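You operate a simulated robot arm through the tools that you are given. There is no shell and no other tool.

You run a simulated robot arm. Do the job below in one go: nothing can be reset, and whatever is moved stays where it is left.

TASK
Switch the compressor off and park its plug and coupling in their holders.
Fine: the orange mains switch goes off before the plug comes out; hold the orange bleed button till the post shows 0.0 bar before the coupling comes off; push the yellow stopper into the RING MAIN socket; leave the outlet valve closed.

Only the result counts: the job must be done as asked and must still hold three seconds after the hand-in. Knocking over, shifting, dropping, spilling or breaking anything else fails it. A push-on lid holds only when it is set on centred and level and pressed home; a screw cap is set on level and turned clockwise until tight.

THE ROBOT
A 7-joint arm with a fingered hand, fixed in place. Base frame: the origin is on the floor under the middle of its stand, x ahead of it, y to its left, z up. Units: m, rad, N and s.
With the tool pointing down near the work surface it reaches from about 0.34 to 0.72 m from the base axis. Its first joint turns from -1.204 to 3.002 rad. Payload 3.4 kg.
The TCP is the grasp point between the finger pads, 0.025 m short of the fingertips. In the tool frame z runs along the fingers and y along their closing line. The gripper opens to 0.088 m; its body begins 0.029 m behind the TCP. The gripper is a hand of 4 fingers: y runs from the thumb to the fingers, the wrist lies at [-0.013, -0.097, -0.162] in the tool frame, and closing takes about 1.5 s.
Orientation is that of the tool frame in the base frame, as a unit quaternion [w, x, y, z]. With the fingers straight down and the wrist toward the robot, the tool's x, y and z point along [0, 1, 0], [1, 0, 0] and [0, 0, -1] of the base frame.

THE INTERFACE
- The arm moves only by the tool servo_tool. Its arguments are lists of equal length, an entry for each row: "slide": the shift along the base's x, y, z in m, a list of three; "rotation": the turn, a rotation vector about the base's x, y, z in rad, a list of three; "grip": the finger opening in m, from 0 to 0.088. In form: {"slide": [[tx, ty, tz], ...], "rotation": [[ax, ay, az], ...], "grip": [grip, ...]}. A call has 1 to 20 rows; each row is the pose to reach, as a shift and turn from the pose commanded when the call began. Rows are played at 5 a second. More than 0.05 m and 0.15 rad between two rows, or a gripper value outside its range, and nothing of the call is played. A pose out of reach is approached as far as the arm can. The call stops where the force on the tool passes 40 N (or 10 N more than at its start, if that is more) or the arm is blocked; 0.2 s more then pass. The fingers move at their own pace (about 0.108 m/s each) and stop on an object; they squeeze with about 27 N. The grip force told is the motor's: it shows also when the fingers shut on nothing. Time passes only in rows, and 0.2 s behind the last, so rows that repeat a pose let the fingers close. It gives the time, the measured TCP pose, the force on the tool (base axes), the opening and the grip force at its end, in the units of the frame above (readings bear some noise), with the torque about the TCP (base axes, N m) and any sound that the robot's microphone picked up, and new pictures: "show" is both (left out), scene, wrist or none.
- Cameras (640 x 400 px; columns grow to the right, rows downward): "scene" is fixed at [0.2223, 0.6542, 1.4014]; the picture's right is [-0.96, -0.26, 0.00], its down [-0.09, 0.35, -0.93] and it looks along [0.25, -0.90, -0.36] (base axes); focal length 364 px, centre (320, 200). "wrist" rides on the gripper at [0.064, -0.083, -0.098] in the tool frame; the picture's right is [-0.62, 0.37, -0.69], its down [-0.71, -0.63, 0.30] and it looks along [-0.32, 0.68, 0.65] (tool axes); focal length 265 px, centre (320, 200). There is no depth. A picture from a camera that has moved, and an enlarged one, comes with that camera's place and axes in the base frame and with its lens. The place of the scene camera against the robot may be out by one fixed shift of up to 0.018 m in any direction.
- lift_body(by): slides the trunk up (or, below 0, down) by that many m; the arm rides with it, the base frame stays. It gives what a move gives, with no picture.
- hand_shape(shape): the hand has 4 fingers and takes this shape, open, in about a second: jaw (thumb against the fingers, like two jaws); tri (thumb and two fingers); tip (a fingertip pinch); poke (one finger out to press); point (the index stretched); flat (the hand flat); cup (the hand cupped); fist (a fist). The gripper value then closes the fingers along that shape, each until it touches; the sizes above hold for jaw. It gives what a move gives, with no picture.
- close_up(camera, box): a new picture of the part [left, top, right, bottom] of that camera's present view, enlarged. The clock stands still meanwhile.
- hand_in(): hands the job in; it is judged then, once.

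Places have to be worked out from the pictures, the camera data and where the tool is seen. Open the gripper and draw the arm clear of the work before you hand the job in, unless the task says otherwise.

The tools are called after ">>>" as a command line: name --argument value ..., lists and objects as JSON in quotes. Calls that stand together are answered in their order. servo_tool: Moves the arm, as the interface text tells. Its arguments: {"type":"object","properties":{"slide":{"type":"array","items":{"type":"array","items":{"type":"number"}}},"rotation":{"type":"array","items":{"type":"array","items":{"type":"number"}}},"grip":{"type":"array","items":{"type":"number"}},"show":{"type":"string","enum":["both","scene","wrist","none"]}},"required":["slide","rotation","grip"]} The other tools are called the same way: lift_body (by) moves the trunk up or down; hand_shape (shape) gives the hand a shape; close_up (camera, box) takes an enlarged picture of a part of a camera's view; hand_in () hands the job in.

At the start:

```text
clock: 0.0
tcp_pos: [0.266, -0.3713, 1.0957]
ee_rot: [0.0, 0.707, 0.707, 0.0]
wrist_force: [-0.6, -0.2, -0.6]
wrist_torque: [0.01, 0.03, 0.0]
width: 0.0876
grip_force: 0.1
shape: jaw
trunk travel left (down, up): [-0.7, 0.14]
```

scene: 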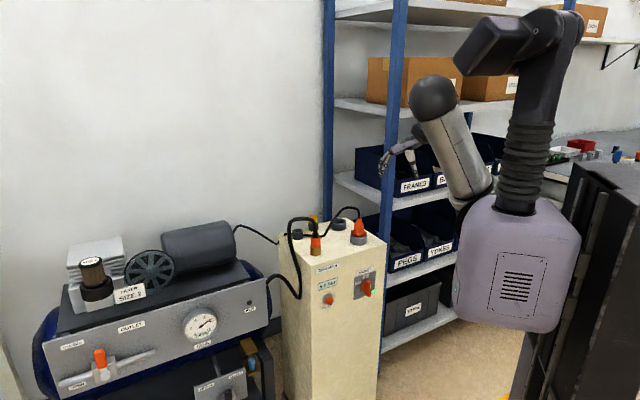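
wrist: 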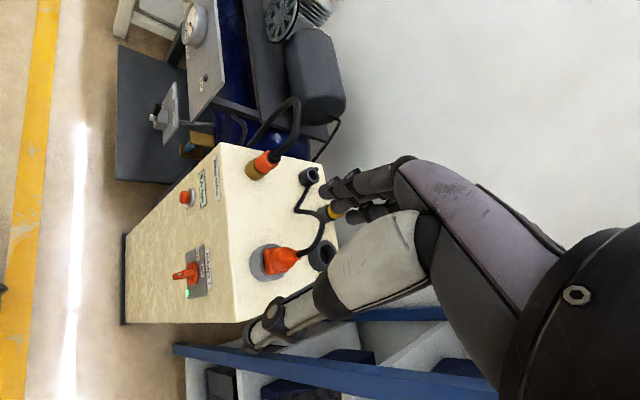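

I'll begin by looking at the post and the compressor up close from both cameras.

>>> close_up --camera "scene" --box '[260, 190, 400, 330]'

>>> close_up --camera "wrist" --box '[120, 80, 360, 340]'

>>> close_up --camera "scene" --box '[30, 210, 290, 400]'

```text
2.86 times, centred on (330, 260) of scene
camera zoom: at [0.2223, 0.6542, 1.4014], right [-0.96, -0.26, 0.0], down [-0.09, 0.35, -0.93], along [0.25, -0.9, -0.36], focal length 1039 px, centre (291, 29)
```

zoom: 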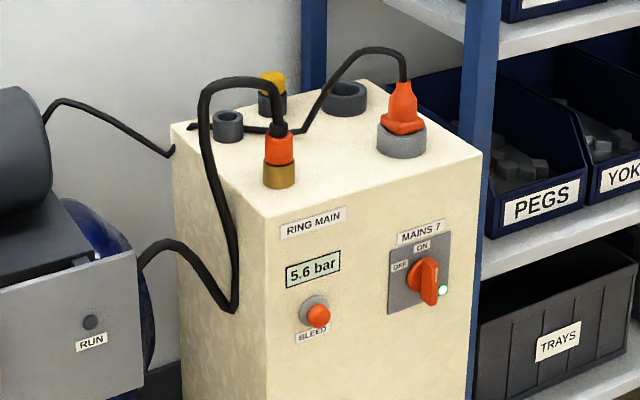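

```text
1.54 times, centred on (240, 210) of wrist
camera zoom: at [0.1819, -0.3075, 1.1956], right [0.37, -0.62, 0.69], down [-0.63, -0.71, -0.3], along [0.68, -0.32, -0.65], focal length 408 px, centre (443, 185)
```

zoom: 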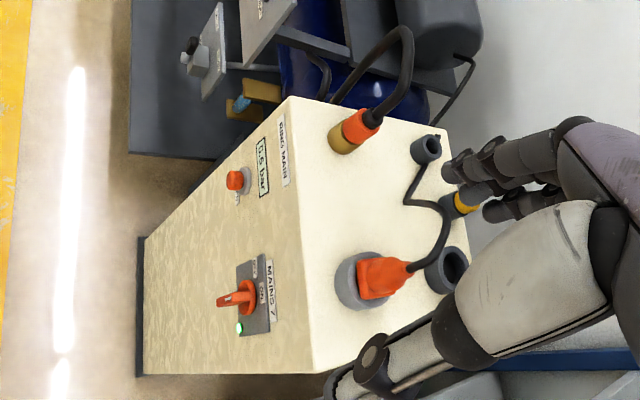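

```text
2.11 times, centred on (160, 305) of scene
camera zoom: at [0.2223, 0.6542, 1.4014], right [-0.96, -0.26, 0.0], down [-0.09, 0.35, -0.93], along [0.25, -0.9, -0.36], focal length 765 px, centre (657, -21)
```

zoom: 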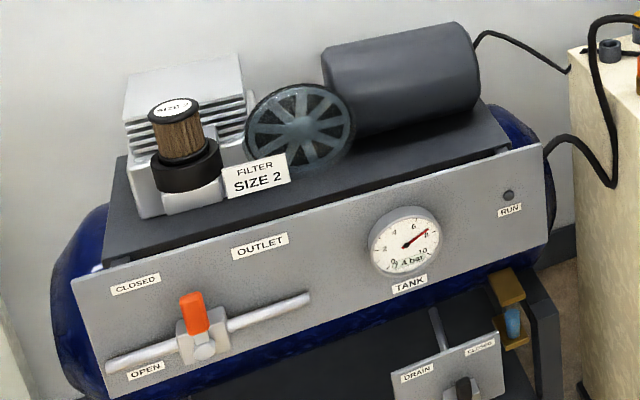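

The post top carries the coupling (brass ring main socket, front left), the mains plug (grey socket, front right) and three holders behind. I'll look closer at the valve, switch and top fittings.

>>> close_up --camera "scene" --box '[55, 330, 165, 400]'

>>> close_up --camera "scene" --box '[275, 205, 375, 265]'

>>> close_up --camera "scene" --box '[310, 255, 390, 310]'

>>> close_up --camera "wrist" --box '[230, 130, 350, 290]'

>>> close_up --camera "wrist" --box '[150, 150, 250, 310]'

```text
5.71 times, centred on (110, 365) of scene
camera zoom: at [0.2223, 0.6542, 1.4014], right [-0.96, -0.26, 0.0], down [-0.09, 0.35, -0.93], along [0.25, -0.9, -0.36], focal length 2077 px, centre (1520, -743)
```

zoom: 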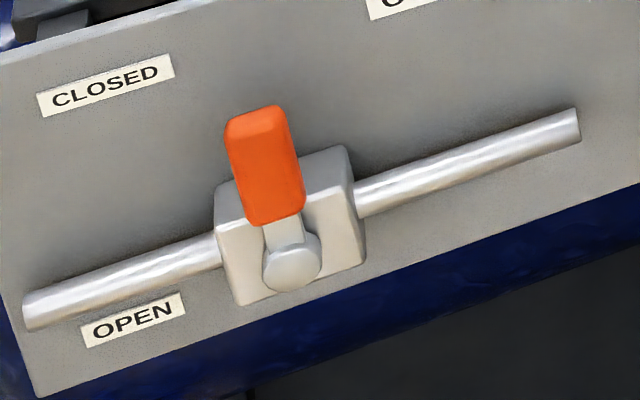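

```text
6.40 times, centred on (325, 235) of scene
camera zoom: at [0.2223, 0.6542, 1.4014], right [-0.96, -0.26, 0.0], down [-0.09, 0.35, -0.93], along [0.25, -0.9, -0.36], focal length 2327 px, centre (288, -24)
```

zoom: 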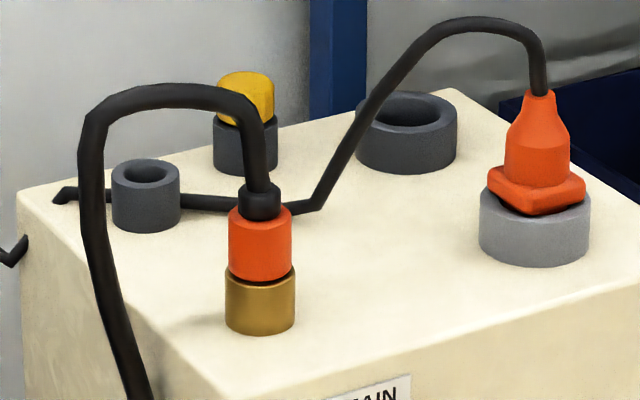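

```text
7.27 times, centred on (350, 282) of scene
camera zoom: at [0.2223, 0.6542, 1.4014], right [-0.96, -0.26, 0.0], down [-0.09, 0.35, -0.93], along [0.25, -0.9, -0.36], focal length 2644 px, centre (102, -400)
```

zoom: 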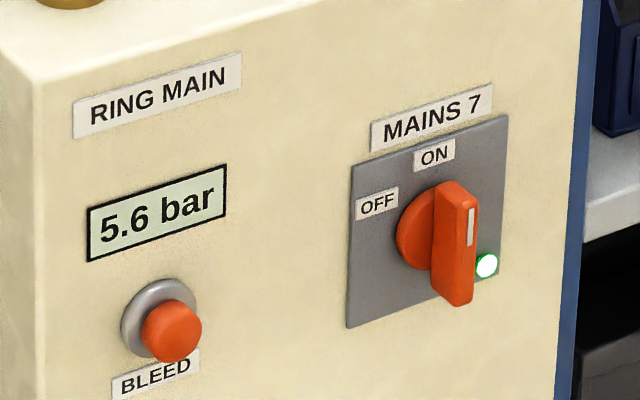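

```text
2.50 times, centred on (290, 210) of wrist
camera zoom: at [0.1819, -0.3075, 1.1956], right [0.37, -0.62, 0.69], down [-0.63, -0.71, -0.3], along [0.68, -0.32, -0.65], focal length 664 px, centre (395, 175)
```

zoom: 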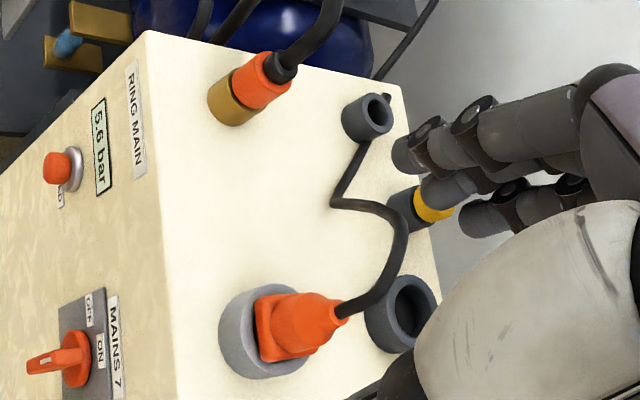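

```text
2.50 times, centred on (200, 230) of wrist
camera zoom: at [0.1819, -0.3075, 1.1956], right [0.37, -0.62, 0.69], down [-0.63, -0.71, -0.3], along [0.68, -0.32, -0.65], focal length 664 px, centre (620, 125)
```

zoom: 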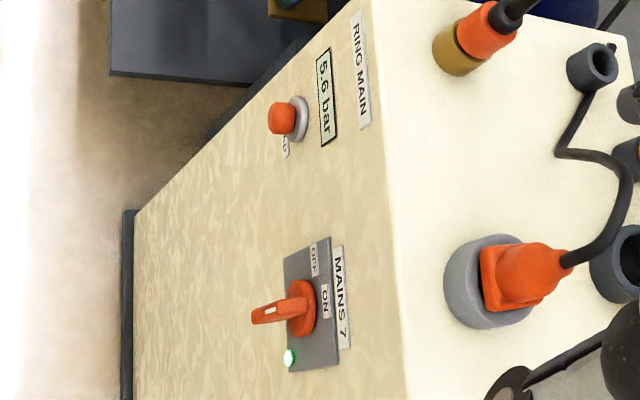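

The valve lever stands up at CLOSED, across its pipe, so it stays untouched. The post is turned about 45° (front normal about [-0.7, 0.7, 0]). I'll back the arm off along that normal to get a second view for triangulation.

>>> servo_tool --slide '[[-0.02, 0.03, 0], [-0.04, 0.06, 0], [-0.06, 0.09, 0], [-0.08, 0.12, 0]]' --rotation '[[0, 0, 0], [0, 0, 0], [0, 0, 0], [0, 0, 0]]' --grip '[0.088, 0.088, 0.088, 0.088]'

```text
clock: 1.0
tcp_pos: [0.1781, -0.275, 1.1082]
ee_rot: [-0.001, 0.706, 0.708, 0.0]
wrist_force: [0.1, -0.2, -0.7]
wrist_torque: [0.01, -0.03, -0.01]
width: 0.0878
grip_force: 0.0
shape: jaw
out of reach, approached as far as the arm can: row 3, 4
trunk travel left (down, up): [-0.7, 0.14]
camera wrist: at [0.0945, -0.2102, 1.208], right [0.37, -0.62, 0.69], down [-0.63, -0.72, -0.3], along [0.68, -0.32, -0.65], focal length 265 px, centre (320, 200)
```

scene: 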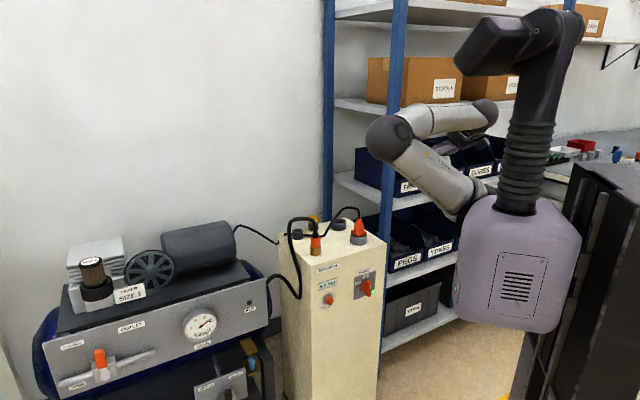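
wrist: 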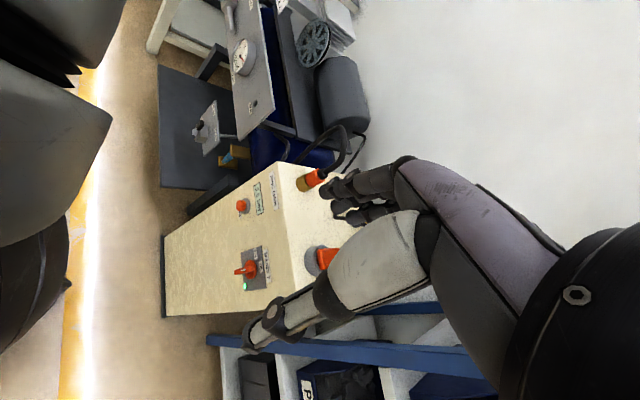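

The arm is folded at its inner limit here. I'll enlarge this second wrist view to triangulate from it.

>>> close_up --camera "wrist" --box '[210, 150, 350, 300]'

>>> close_up --camera "wrist" --box '[150, 0, 380, 180]'

```text
2.67 times, centred on (280, 225) of wrist
camera zoom: at [0.0945, -0.2102, 1.208], right [0.37, -0.62, 0.69], down [-0.63, -0.72, -0.3], along [0.68, -0.32, -0.65], focal length 708 px, centre (427, 133)
```

zoom: 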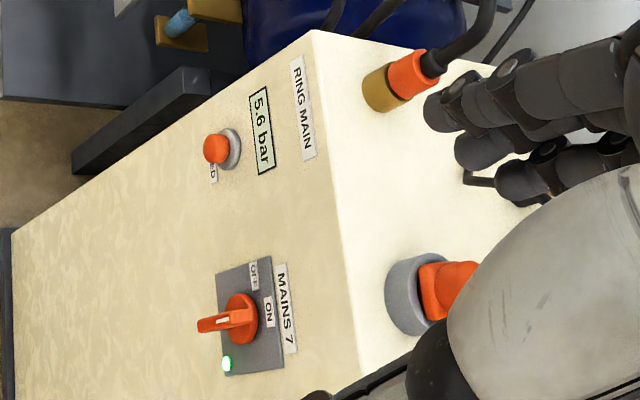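

```text
2.22 times, centred on (265, 90) of wrist
camera zoom: at [0.0945, -0.2102, 1.208], right [0.37, -0.62, 0.69], down [-0.63, -0.72, -0.3], along [0.68, -0.32, -0.65], focal length 590 px, centre (442, 444)
```

zoom: 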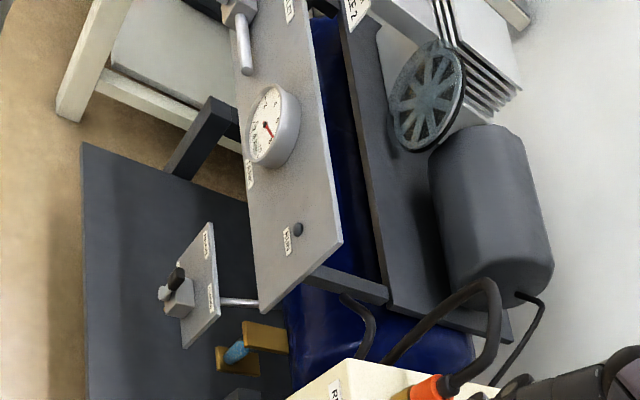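

Stereo gives: post top z≈0.794, ring socket (0.515, -0.354), mains socket (0.391, -0.474), knob (0.351, -0.423, 0.641), bleed button (0.444, -0.309, 0.662); the holders lie at about 0.75 m radius. I'll lower the trunk so the arm can work at the panel height, and set the poke hand.

>>> lift_body --by -0.25

>>> hand_shape --shape "poke"

```text
clock: 3.6
tcp_pos: [0.1796, -0.2759, 0.8589]
ee_rot: [0.0, 0.707, 0.707, 0.0]
wrist_force: [0.2, -0.8, -0.4]
wrist_torque: [-0.01, 0.01, 0.01]
width: 0.0878
grip_force: 0.0
shape: jaw
trunk travel left (down, up): [-0.45, 0.39]
```

```text
clock: 4.5
tcp_pos: [0.1791, -0.2756, 0.8579]
ee_rot: [0.0, 0.707, 0.707, 0.001]
wrist_force: [-0.5, -0.6, 0.4]
wrist_torque: [-0.02, 0.03, -0.03]
width: 0.0001
grip_force: 0.0
shape: poke
trunk travel left (down, up): [-0.45, 0.39]
```

Now I'll start turning the tool from pointing down toward pointing at the panel while moving slightly out, and look at how the poking finger lies.

>>> servo_tool --slide '[[0.01, -0.01, -0.01], [0.02, -0.02, -0.02], [0.03, -0.03, -0.03], [0.04, -0.04, -0.04], [0.05, -0.05, -0.05], [0.06, -0.06, -0.06]]' --rotation '[[-0.0512, -0.1235, -0.0512], [-0.1024, -0.247, -0.1024], [-0.1536, -0.3705, -0.1536], [-0.2048, -0.494, -0.2048], [-0.256, -0.6175, -0.256], [-0.307, -0.741, -0.307]]' --grip '[0, 0, 0, 0, 0, 0]'

```text
clock: 5.9
tcp_pos: [0.2418, -0.4556, 0.8141]
ee_rot: [0.359, 0.748, 0.538, 0.15]
wrist_force: [1.1, 0.1, -0.4]
wrist_torque: [-0.01, -0.01, 0.0]
width: 0.0001
grip_force: 27.0
shape: jaw
out of reach, approached as far as the arm can: row 1, 2, 3, 4, 5, 6
trunk travel left (down, up): [-0.45, 0.39]
camera wrist: at [0.1481, -0.3456, 0.8153], right [-0.4, -0.36, 0.84], down [-0.52, -0.66, -0.54], along [0.75, -0.65, 0.07], focal length 265 px, centre (320, 200)
```

scene: 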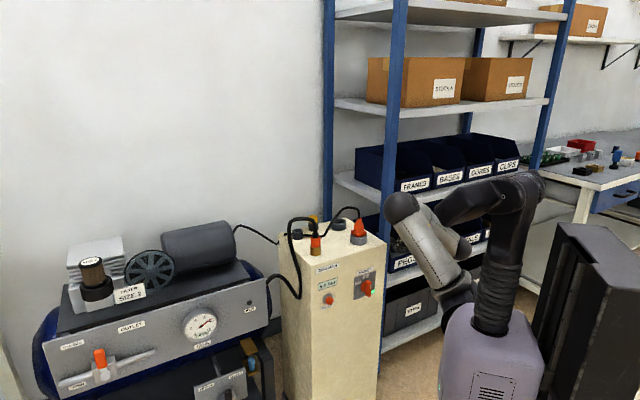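
wrist: 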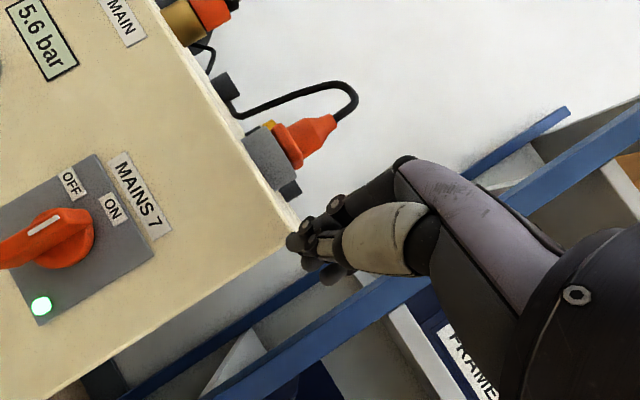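

The arm is folded too tightly here (the wrist is too close to the shoulder), so the pose drifted. I'll raise the trunk some so that the arm can reach down to the panel more openly.

>>> lift_body --by 0.15

```text
clock: 7.6
tcp_pos: [0.2425, -0.453, 0.9637]
ee_rot: [0.358, 0.748, 0.538, 0.148]
wrist_force: [-0.3, -0.5, -1.0]
wrist_torque: [-0.05, 0.01, 0.0]
width: 0.0
grip_force: 27.2
shape: jaw
trunk travel left (down, up): [-0.6, 0.24]
```

Next I descend straight down beside the front of the post, shifting slightly away from it.

>>> servo_tool --slide '[[0, 0.0, -0.04], [0, 0.0, -0.08], [0, 0.01, -0.12], [0, 0.01, -0.16], [0, 0.02, -0.2]]' --rotation '[[0, 0, 0], [0, 0, 0], [0, 0, 0], [0, 0, 0], [0, 0, 0]]' --grip '[0.088, 0.088, 0.088, 0.088, 0.088]'

```text
clock: 8.8
tcp_pos: [0.2412, -0.4329, 0.7624]
ee_rot: [0.36, 0.749, 0.537, 0.148]
wrist_force: [-0.3, 1.0, -0.7]
wrist_torque: [-0.01, 0.02, 0.0]
width: 0.0802
grip_force: 0.1
shape: jaw
trunk travel left (down, up): [-0.6, 0.24]
camera wrist: at [0.1466, -0.3239, 0.7633], right [-0.4, -0.36, 0.84], down [-0.52, -0.66, -0.53], along [0.75, -0.65, 0.07], focal length 265 px, centre (320, 200)
```

scene: 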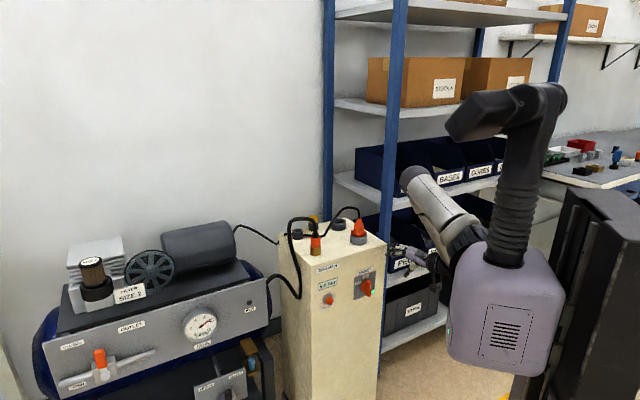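
wrist: 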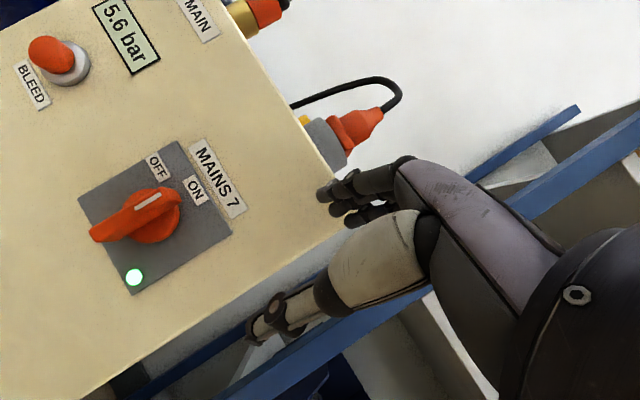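

Good, that works without drift. Now I'll set the poke shape and look at the finger.

>>> hand_shape --shape "poke"

>>> close_up --camera "wrist" --box '[0, 0, 640, 400]'

>>> close_up --camera "wrist" --box '[230, 100, 450, 360]'

```text
clock: 9.7
tcp_pos: [0.2411, -0.4337, 0.7625]
ee_rot: [0.359, 0.748, 0.537, 0.149]
wrist_force: [0.6, 1.1, -0.4]
wrist_torque: [0.02, -0.01, -0.01]
width: 0.0
grip_force: 0.2
shape: poke
trunk travel left (down, up): [-0.6, 0.24]
```

```text
1.00 times, centred on (320, 200) of wrist (not enlarged: the box is as wide or as high as the picture)
camera zoom: at [0.1466, -0.3236, 0.7642], right [-0.4, -0.36, 0.84], down [-0.52, -0.66, -0.54], along [0.75, -0.65, 0.07], focal length 265 px, centre (320, 200)
```

zoom: 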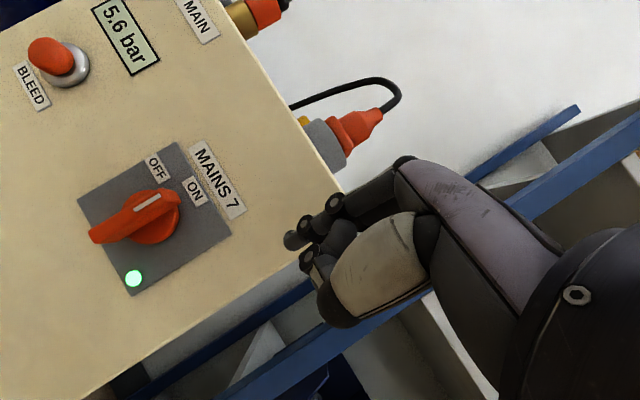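

```text
1.54 times, centred on (340, 230) of wrist
camera zoom: at [0.1466, -0.3236, 0.7642], right [-0.4, -0.36, 0.84], down [-0.52, -0.66, -0.54], along [0.75, -0.65, 0.07], focal length 408 px, centre (289, 154)
```

zoom: 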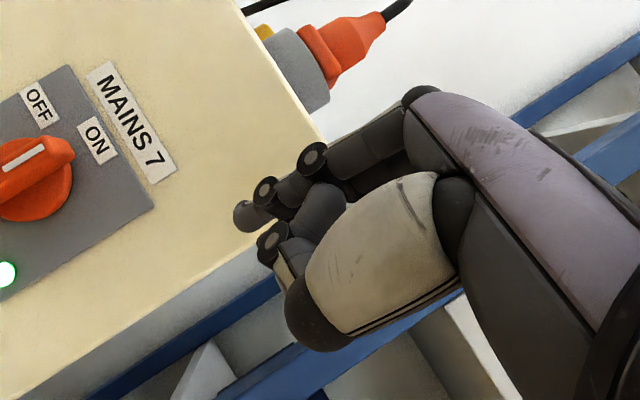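

The plate centre works out at (0.356, -0.425, 0.66) and the bleed button at (0.463, -0.318, 0.66). I'll turn the tool to point at the panel (20° below horizontal) and stage the fingertip right of the knob's upper half.

>>> servo_tool --slide '[[0.0043, 0.0039, -0.0148], [0.0086, 0.0078, -0.0296], [0.0128, 0.0118, -0.0443], [0.0171, 0.0157, -0.0591], [0.0214, 0.0196, -0.0739]]' --rotation '[[-0.0216, -0.0906, -0.0698], [-0.0431, -0.1812, -0.1396], [-0.0647, -0.2718, -0.2094], [-0.0862, -0.3624, -0.2792], [-0.1078, -0.453, -0.349]]' --grip '[0.088, 0.088, 0.088, 0.088, 0.088]'

```text
clock: 10.9
tcp_pos: [0.2636, -0.4158, 0.6901]
ee_rot: [0.53, 0.756, 0.315, 0.22]
wrist_force: [0.5, 0.3, -0.3]
wrist_torque: [-0.01, 0.01, -0.01]
width: 0.0002
grip_force: 0.1
shape: poke
trunk travel left (down, up): [-0.6, 0.24]
camera wrist: at [0.2224, -0.2845, 0.6463], right [-0.81, -0.07, 0.58], down [-0.46, -0.56, -0.69], along [0.37, -0.83, 0.42], focal length 265 px, centre (320, 200)
```

scene: 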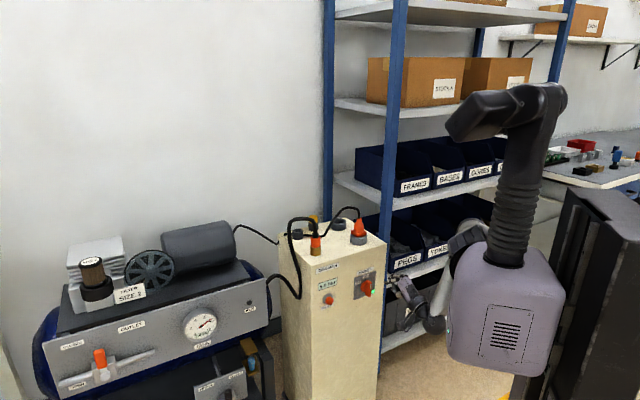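
wrist: 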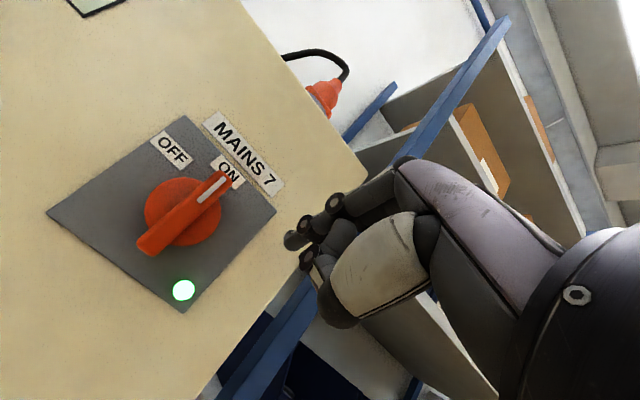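

The poke finger holds its shape with grip 0.088. The fingertip is about 5 cm right of the knob axis and 5 cm off the face; I move it in toward the plate beside the bar.

>>> servo_tool --slide '[[0.007, -0.007, -0.003], [0.014, -0.014, -0.006], [0.0215, -0.0215, -0.007]]' --rotation '[[0, 0, 0], [0, 0, 0], [0, 0, 0]]' --grip '[0.088, 0.088, 0.088]'

```text
clock: 11.7
tcp_pos: [0.2872, -0.4353, 0.6824]
ee_rot: [0.528, 0.757, 0.315, 0.22]
wrist_force: [-0.3, 0.1, 0.3]
wrist_torque: [0.0, -0.01, 0.03]
width: 0.0
grip_force: 0.0
shape: poke
trunk travel left (down, up): [-0.6, 0.24]
camera wrist: at [0.245, -0.3052, 0.6407], right [-0.81, -0.07, 0.58], down [-0.46, -0.56, -0.7], along [0.37, -0.83, 0.42], focal length 265 px, centre (320, 200)
```

scene: 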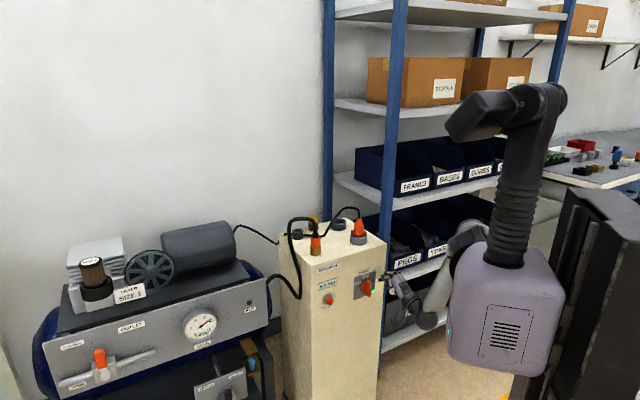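
wrist: 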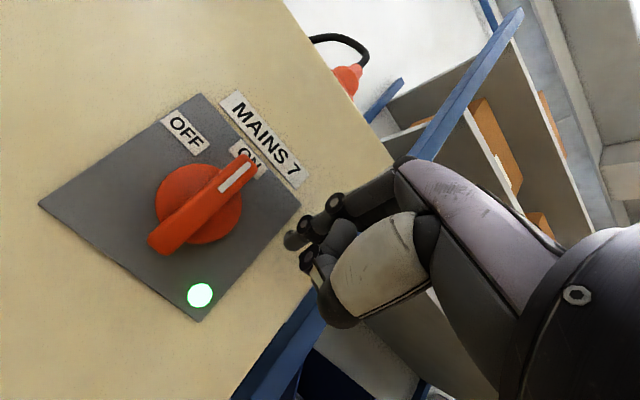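

No contact yet. Now I push left along the panel (direction [0.707, 0.707, 0]) to swing the bar toward OFF.

>>> servo_tool --slide '[[0.01, 0.01, 0], [0.02, 0.02, 0], [0.025, 0.025, 0.0], [0.03, 0.03, 0.001], [0.035, 0.035, 0.002], [0.04, 0.04, 0.002]]' --rotation '[[0, 0, 0], [0, 0, 0], [0, 0, 0], [0, 0, 0], [0, 0, 0], [0, 0, 0]]' --grip '[0.088, 0.088, 0.088, 0.088, 0.088, 0.088]'

```text
clock: 13.1
tcp_pos: [0.3267, -0.394, 0.6859]
ee_rot: [0.529, 0.757, 0.315, 0.22]
wrist_force: [-1.4, -1.1, 0.7]
wrist_torque: [-0.04, 0.03, -0.03]
width: 0.0
grip_force: 0.0
shape: poke
trunk travel left (down, up): [-0.6, 0.24]
camera wrist: at [0.2846, -0.2634, 0.6426], right [-0.81, -0.07, 0.58], down [-0.45, -0.56, -0.7], along [0.37, -0.83, 0.42], focal length 265 px, centre (320, 200)
```

scene: 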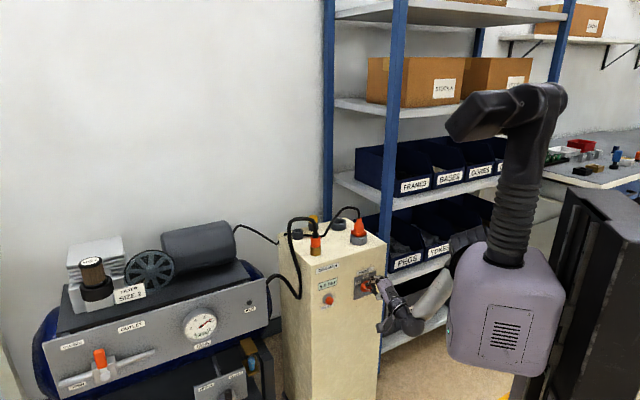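
wrist: 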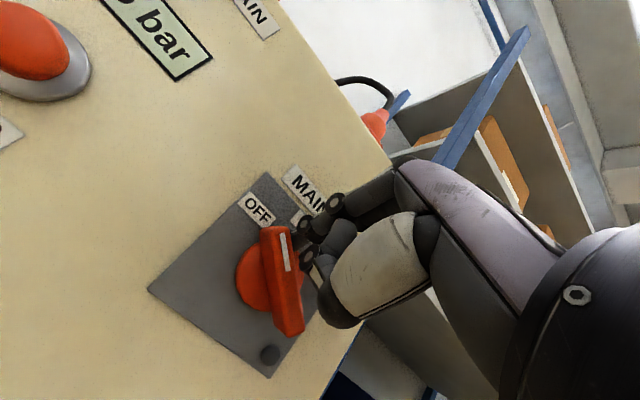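

The knob is swinging toward OFF and the lamp is already dark. I continue the push to its stop.

>>> servo_tool --slide '[[0.005, 0.005, 0.0], [0.01, 0.01, 0.0], [0.015, 0.015, 0.0]]' --rotation '[[0, 0, 0], [0, 0, 0], [0, 0, 0]]' --grip '[0.088, 0.088, 0.088]'

```text
clock: 13.9
tcp_pos: [0.3408, -0.3799, 0.6847]
ee_rot: [0.53, 0.757, 0.314, 0.219]
wrist_force: [0.0, -0.5, 0.7]
wrist_torque: [0.01, 0.01, -0.03]
width: 0.0
grip_force: 0.1
shape: poke
trunk travel left (down, up): [-0.6, 0.24]
camera wrist: at [0.2995, -0.2489, 0.642], right [-0.81, -0.07, 0.58], down [-0.46, -0.56, -0.7], along [0.37, -0.83, 0.42], focal length 265 px, centre (320, 200)
```

scene: 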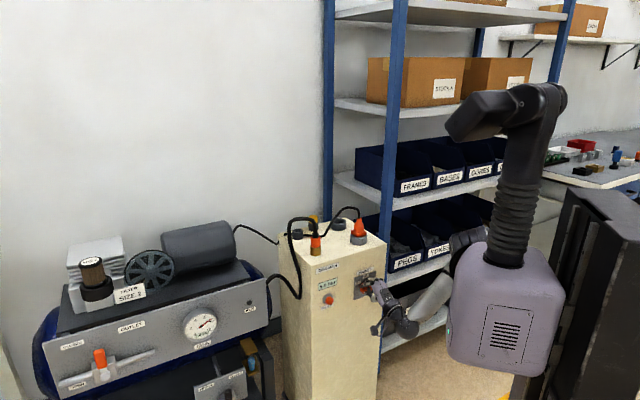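
wrist: 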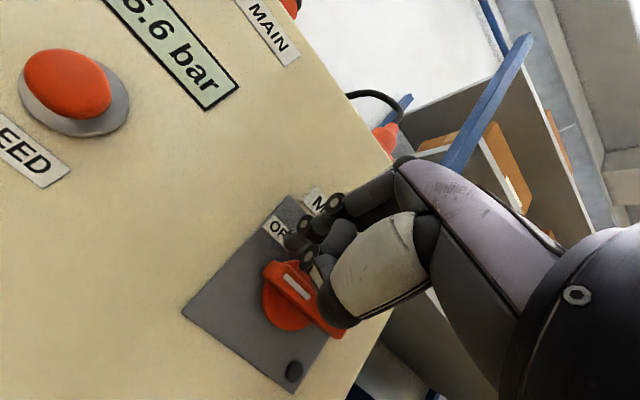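

The bar now lies horizontal with its mark to OFF and the lamp is dark. I withdraw the finger along the panel normal to check.

>>> servo_tool --slide '[[-0.007, 0.007, 0.005], [-0.02, 0.02, 0.01], [-0.035, 0.035, 0.01], [-0.045, 0.055, 0.01]]' --rotation '[[0, 0, 0], [0, 0, 0], [0, 0, 0], [0, 0, 0]]' --grip '[0.088, 0.088, 0.088, 0.088]'

>>> close_up --camera "scene" --box '[310, 255, 390, 310]'

```text
clock: 14.9
tcp_pos: [0.2947, -0.3241, 0.6966]
ee_rot: [0.529, 0.757, 0.315, 0.219]
wrist_force: [0.4, -0.2, -1.3]
wrist_torque: [0.0, -0.05, -0.03]
width: 0.0001
grip_force: 0.1
shape: poke
trunk travel left (down, up): [-0.6, 0.24]
camera wrist: at [0.2528, -0.1934, 0.6532], right [-0.81, -0.07, 0.58], down [-0.46, -0.56, -0.7], along [0.37, -0.83, 0.42], focal length 265 px, centre (320, 200)
```

scene: 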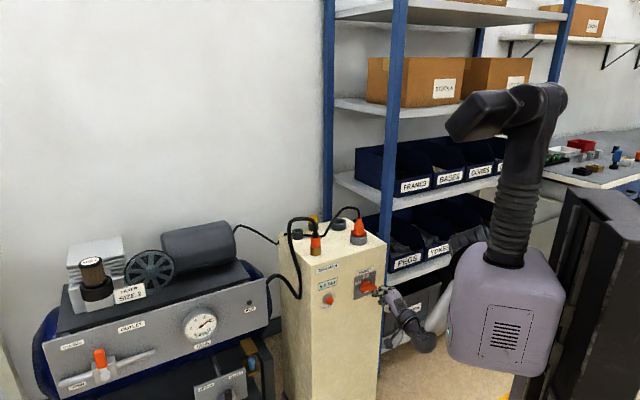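
wrist: 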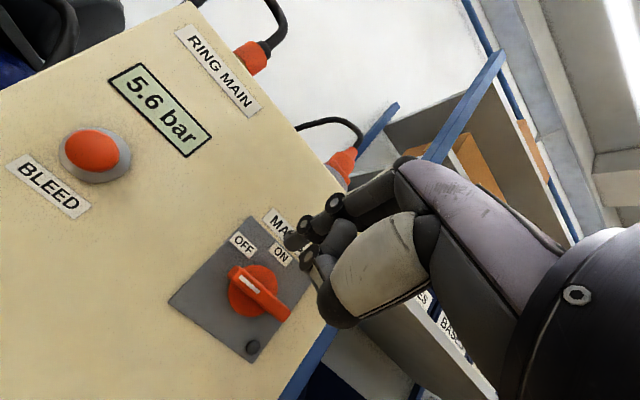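

```text
7.27 times, centred on (350, 282) of scene
camera zoom: at [0.2223, 0.6542, 1.4014], right [-0.96, -0.26, 0.0], down [-0.09, 0.35, -0.93], along [0.25, -0.9, -0.36], focal length 2644 px, centre (102, -400)
```

zoom: 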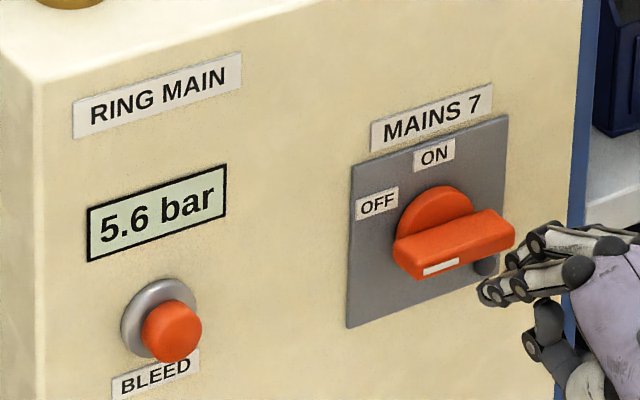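

The switch sits at OFF. Next is the bleed button at (0.4625, -0.318, 0.66): I bring the fingertip 5 cm in front of it.

>>> servo_tool --slide '[[0.025, 0.015, -0.007], [0.05, 0.03, -0.014], [0.075, 0.045, -0.021], [0.095, 0.052, -0.026], [0.1101, 0.0524, -0.028]]' --rotation '[[0, 0, 0], [0, 0, 0], [0, 0, 0], [0, 0, 0], [0, 0, 0]]' --grip '[0.088, 0.088, 0.088, 0.088, 0.088]'

>>> close_up --camera "scene" --box '[290, 250, 370, 320]'

```text
clock: 16.1
tcp_pos: [0.4052, -0.2745, 0.6678]
ee_rot: [0.529, 0.757, 0.315, 0.22]
wrist_force: [0.8, 0.7, 0.1]
wrist_torque: [0.0, 0.04, 0.04]
width: 0.0
grip_force: 0.1
shape: poke
trunk travel left (down, up): [-0.6, 0.24]
camera wrist: at [0.3637, -0.1428, 0.625], right [-0.81, -0.07, 0.58], down [-0.46, -0.56, -0.7], along [0.37, -0.83, 0.42], focal length 265 px, centre (320, 200)
```

scene: 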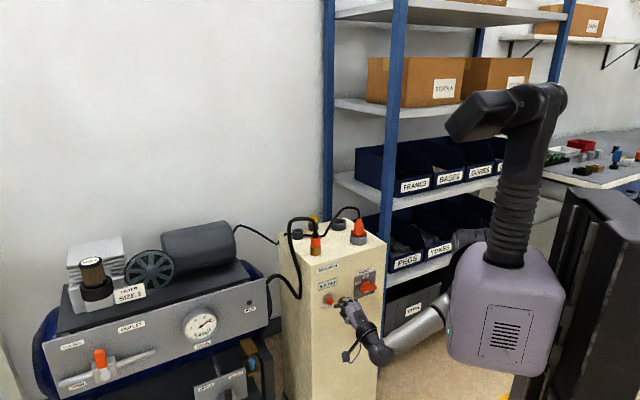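
wrist: 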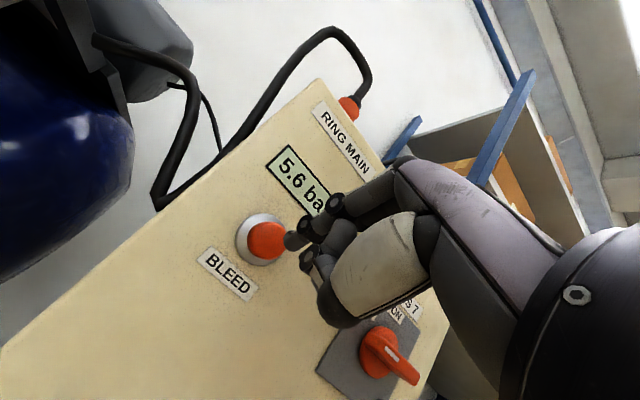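

```text
5.71 times, centred on (330, 285) of scene
camera zoom: at [0.2223, 0.6542, 1.4014], right [-0.96, -0.26, 0.0], down [-0.09, 0.35, -0.93], along [0.25, -0.9, -0.36], focal length 2077 px, centre (263, -286)
```

zoom: 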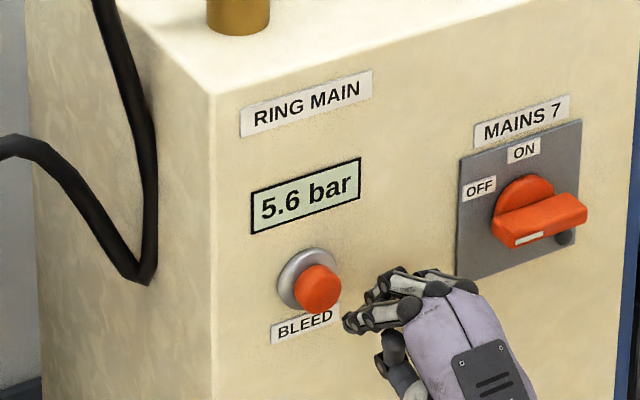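

The fingertip lines up with the button in both views, about 3 cm off it. I press in along [0.707, -0.707, 0] in small steps.

>>> servo_tool --slide '[[0.007, -0.007, 0], [0.014, -0.014, 0], [0.018, -0.018, 0], [0.021, -0.021, 0], [0.024, -0.024, 0], [0.026, -0.026, 0]]' --rotation '[[0, 0, 0], [0, 0, 0], [0, 0, 0], [0, 0, 0], [0, 0, 0], [0, 0, 0]]' --grip '[0.088, 0.088, 0.088, 0.088, 0.088, 0.088]'

>>> close_up --camera "scene" --box '[290, 250, 370, 320]'

```text
clock: 17.5
tcp_pos: [0.4304, -0.2967, 0.6697]
ee_rot: [0.53, 0.756, 0.315, 0.219]
wrist_force: [-14.4, 13.4, -2.1]
wrist_torque: [0.13, 0.16, 0.02]
width: 0.0003
grip_force: 0.1
shape: poke
trunk travel left (down, up): [-0.6, 0.24]
heard: click
camera wrist: at [0.3885, -0.1661, 0.6259], right [-0.81, -0.07, 0.59], down [-0.46, -0.56, -0.7], along [0.37, -0.83, 0.42], focal length 265 px, centre (320, 200)
```

scene: 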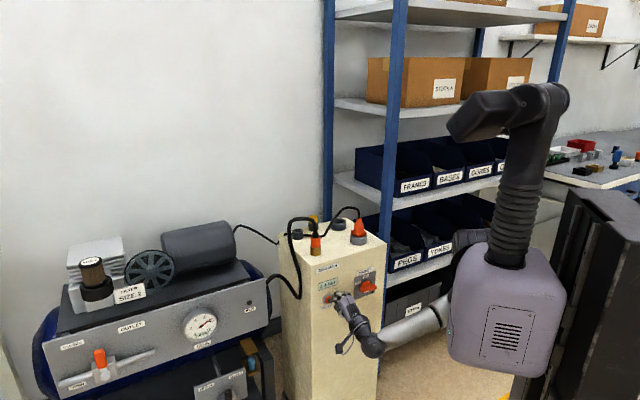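
wrist: 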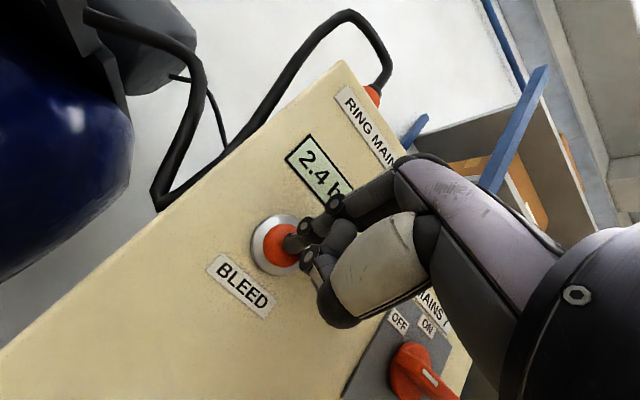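

```text
5.71 times, centred on (330, 285) of scene
camera zoom: at [0.2223, 0.6542, 1.4014], right [-0.96, -0.26, 0.0], down [-0.09, 0.35, -0.93], along [0.25, -0.9, -0.36], focal length 2077 px, centre (263, -286)
```

zoom: 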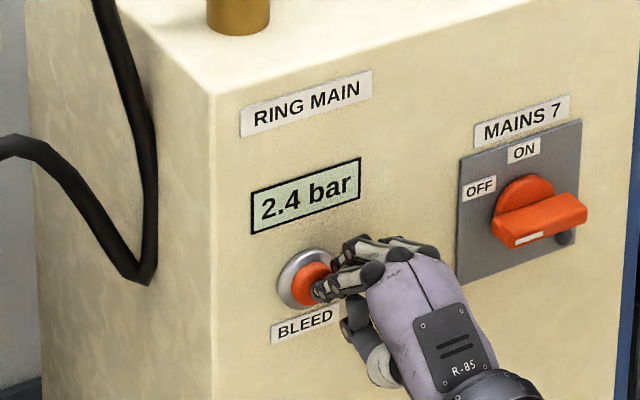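

The click came and the display fell to 2.4 bar. I keep the pressed pose and let time pass.

>>> servo_tool --slide '[[0.0005, -0.0005, 0], [0.0005, -0.0005, 0], [0.0005, -0.0005, 0], [0.0005, -0.0005, 0], [0.0005, -0.0005, 0], [0.0005, -0.0005, 0], [0.0005, -0.0005, 0], [0.0005, -0.0005, 0], [0.0005, -0.0005, 0], [0.0005, -0.0005, 0]]' --rotation '[[0, 0, 0], [0, 0, 0], [0, 0, 0], [0, 0, 0], [0, 0, 0], [0, 0, 0], [0, 0, 0], [0, 0, 0], [0, 0, 0], [0, 0, 0]]' --grip '[0.088, 0.088, 0.088, 0.088, 0.088, 0.088, 0.088, 0.088, 0.088, 0.088]'

>>> close_up --camera "scene" --box '[290, 250, 370, 320]'

```text
clock: 19.7
tcp_pos: [0.4301, -0.2987, 0.6699]
ee_rot: [0.53, 0.756, 0.315, 0.219]
wrist_force: [-20.9, 17.6, -8.4]
wrist_torque: [0.21, 0.3, 0.0]
width: 0.0
grip_force: 0.1
shape: poke
trunk travel left (down, up): [-0.6, 0.24]
camera wrist: at [0.3899, -0.1671, 0.626], right [-0.81, -0.07, 0.58], down [-0.45, -0.56, -0.7], along [0.37, -0.83, 0.42], focal length 265 px, centre (320, 200)
```

scene: 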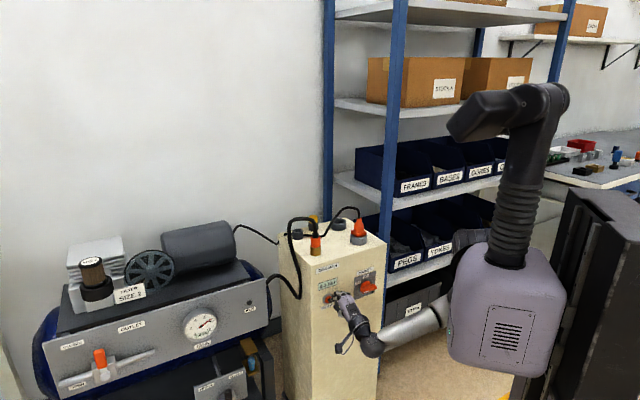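
wrist: 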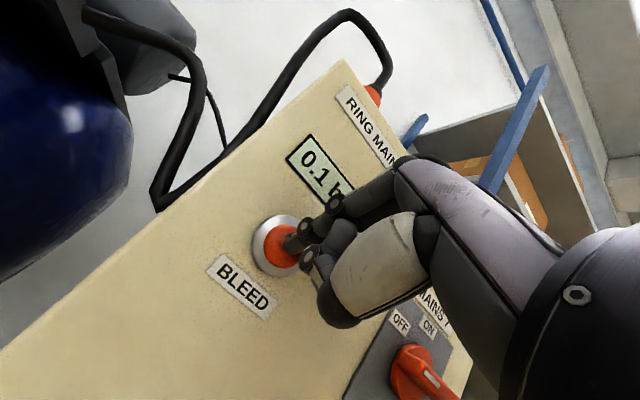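

```text
5.71 times, centred on (330, 285) of scene
camera zoom: at [0.2223, 0.6542, 1.4014], right [-0.96, -0.26, 0.0], down [-0.09, 0.35, -0.93], along [0.25, -0.9, -0.36], focal length 2077 px, centre (263, -286)
```

zoom: 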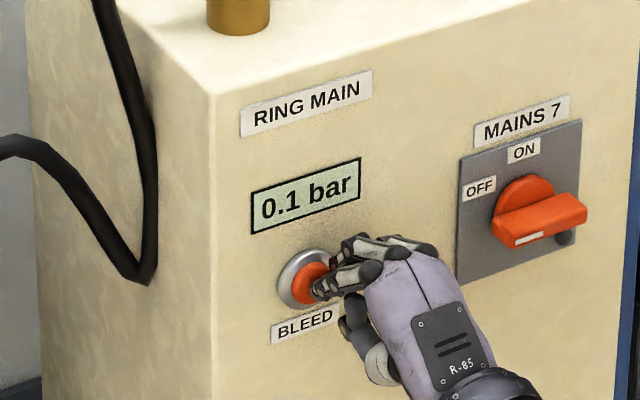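

The display reads 0.1 bar; I hold on a few seconds more to reach 0.0.

>>> servo_tool --slide '[[0, 0, 0], [0, 0, 0], [0, 0, 0], [0, 0, 0], [0, 0, 0], [0, 0, 0], [0, 0, 0], [0, 0, 0], [0, 0, 0], [0, 0, 0], [0, 0, 0], [0, 0, 0]]' --rotation '[[0, 0, 0], [0, 0, 0], [0, 0, 0], [0, 0, 0], [0, 0, 0], [0, 0, 0], [0, 0, 0], [0, 0, 0], [0, 0, 0], [0, 0, 0], [0, 0, 0], [0, 0, 0]]' --grip '[0.088, 0.088, 0.088, 0.088, 0.088, 0.088, 0.088, 0.088, 0.088, 0.088, 0.088, 0.088]' --show "none"

>>> close_up --camera "scene" --box '[290, 250, 370, 320]'

```text
clock: 22.3
tcp_pos: [0.4299, -0.2969, 0.6694]
ee_rot: [0.53, 0.757, 0.314, 0.219]
wrist_force: [-20.7, 17.2, -8.3]
wrist_torque: [0.29, 0.3, 0.03]
width: 0.0
grip_force: 0.1
shape: poke
trunk travel left (down, up): [-0.6, 0.24]
```

```text
5.71 times, centred on (330, 285) of scene
camera zoom: at [0.2223, 0.6542, 1.4014], right [-0.96, -0.26, 0.0], down [-0.09, 0.35, -0.93], along [0.25, -0.9, -0.36], focal length 2077 px, centre (263, -286)
```

zoom: 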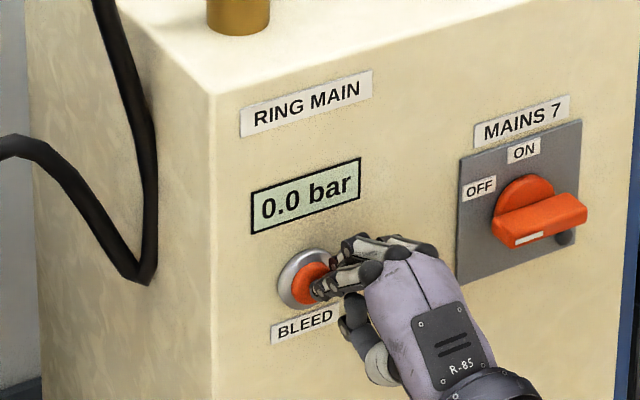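

It reads 0.0 bar. I release the button by backing straight out along the normal, and check that the display stays at zero.

>>> servo_tool --slide '[[-0.01, 0.01, 0], [-0.03, 0.03, 0.0], [-0.05, 0.05, 0.0], [-0.065, 0.065, 0.0]]' --rotation '[[0, 0, 0], [0, 0, 0], [0, 0, 0], [0, 0, 0]]' --grip '[0.088, 0.088, 0.088, 0.088]' --show "wrist"

>>> lift_body --by 0.15

>>> hand_shape --shape "jaw"

>>> close_up --camera "scene" --box '[270, 200, 430, 320]'

```text
clock: 23.3
tcp_pos: [0.3678, -0.2347, 0.6664]
ee_rot: [0.529, 0.757, 0.315, 0.22]
wrist_force: [-0.2, -0.6, 0.4]
wrist_torque: [0.01, 0.0, -0.02]
width: 0.0
grip_force: 0.1
shape: poke
trunk travel left (down, up): [-0.6, 0.24]
camera wrist: at [0.3265, -0.1037, 0.6236], right [-0.81, -0.07, 0.58], down [-0.46, -0.56, -0.7], along [0.37, -0.83, 0.42], focal length 265 px, centre (320, 200)
```

wrist: 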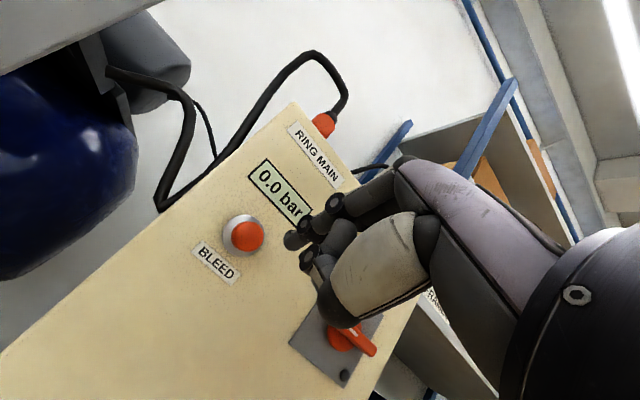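

```text
clock: 25.1
tcp_pos: [0.3683, -0.235, 0.8171]
ee_rot: [0.53, 0.756, 0.314, 0.219]
wrist_force: [0.2, -0.4, 0.5]
wrist_torque: [-0.02, 0.02, 0.03]
width: 0.0
grip_force: 0.1
shape: poke
trunk travel left (down, up): [-0.75, 0.09]
```

```text
clock: 26.0
tcp_pos: [0.3676, -0.2348, 0.8167]
ee_rot: [0.53, 0.756, 0.315, 0.22]
wrist_force: [0.0, -0.3, -0.1]
wrist_torque: [-0.02, -0.05, 0.01]
width: 0.0879
grip_force: 0.0
shape: jaw
trunk travel left (down, up): [-0.75, 0.09]
```

```text
3.33 times, centred on (350, 260) of scene
camera zoom: at [0.2223, 0.6542, 1.4014], right [-0.96, -0.26, 0.0], down [-0.09, 0.35, -0.93], along [0.25, -0.9, -0.36], focal length 1212 px, centre (220, 0)
```

zoom: 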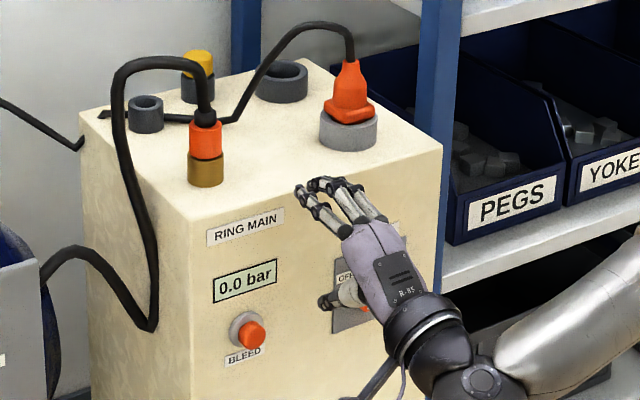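

The gauge stays at 0.0 and the jaw is open. Now I roll the hand +90° about its pointing axis so that the fingers close horizontally (thumb left, fingers right), while rising to plug height, well clear of the post.

>>> servo_tool --slide '[[0, 0, 0.005], [0, 0, 0.01], [0, 0, 0.015], [0, 0, 0.02], [0, 0, 0.025], [0, 0, 0.03], [0, 0, 0.035], [0, 0, 0.04], [0, 0, 0.045], [0, 0, 0.05], [0, 0, 0.055]]' --rotation '[[0.0949, -0.0949, -0.0488], [0.1898, -0.1898, -0.0977], [0.2847, -0.2847, -0.1465], [0.3796, -0.3796, -0.1953], [0.4745, -0.4745, -0.2442], [0.5693, -0.5693, -0.293], [0.6642, -0.6642, -0.3419], [0.7591, -0.7591, -0.3907], [0.854, -0.854, -0.4395], [0.9489, -0.9489, -0.4884], [1.0438, -1.0438, -0.5372]]' --grip '[0.088, 0.088, 0.088, 0.088, 0.088, 0.088, 0.088, 0.088, 0.088, 0.088, 0.088]'

```text
clock: 28.4
tcp_pos: [0.3539, -0.338, 0.8477]
ee_rot: [0.214, 0.757, -0.308, 0.535]
wrist_force: [0.1, 0.2, 0.3]
wrist_torque: [-0.03, 0.0, 0.0]
width: 0.0877
grip_force: 0.1
shape: jaw
out of reach, approached as far as the arm can: row 2, 3, 4, 5, 6, 7, 8, 9, 10, 11
trunk travel left (down, up): [-0.75, 0.09]
camera wrist: at [0.3602, -0.2292, 0.9429], right [-0.87, 0.34, -0.35], down [0.47, 0.42, -0.77], along [-0.11, -0.84, -0.53], focal length 265 px, centre (320, 200)
```

scene: 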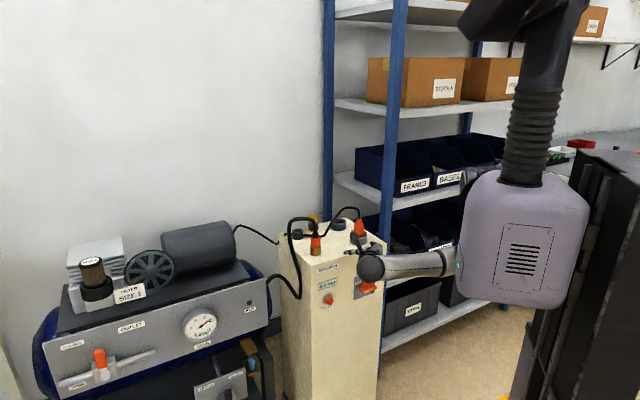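
wrist: 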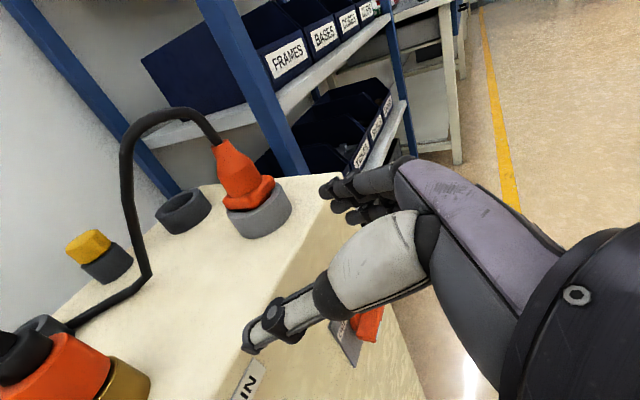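

The hand orientation is reached, though the arm pulled the hand nearer to the post than asked (still ~4 cm clear of it). I'll enlarge the wrist view on the plug to measure it.

>>> close_up --camera "wrist" --box '[140, 90, 360, 260]'

>>> close_up --camera "scene" --box '[270, 195, 430, 315]'

```text
2.35 times, centred on (250, 175) of wrist
camera zoom: at [0.3602, -0.2292, 0.9429], right [-0.87, 0.34, -0.35], down [0.47, 0.42, -0.77], along [-0.11, -0.84, -0.53], focal length 624 px, centre (485, 259)
```

zoom: 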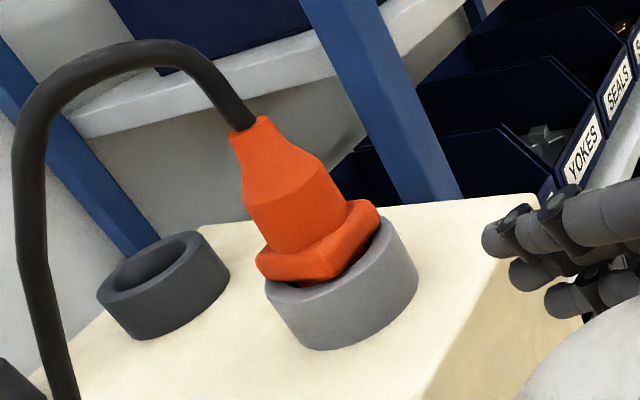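

```text
3.33 times, centred on (350, 255) of scene
camera zoom: at [0.2223, 0.6542, 1.4014], right [-0.96, -0.26, 0.0], down [-0.09, 0.35, -0.93], along [0.25, -0.9, -0.36], focal length 1212 px, centre (220, 17)
```

zoom: 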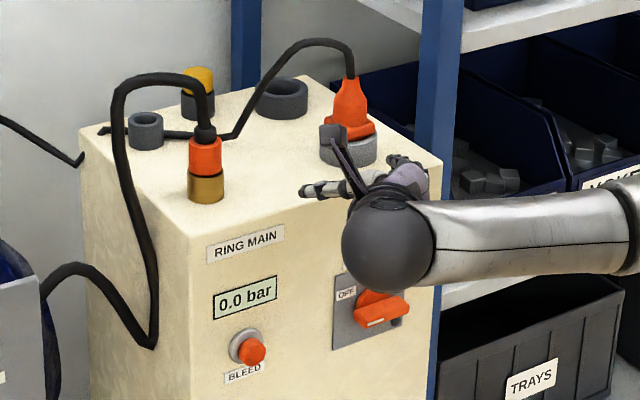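

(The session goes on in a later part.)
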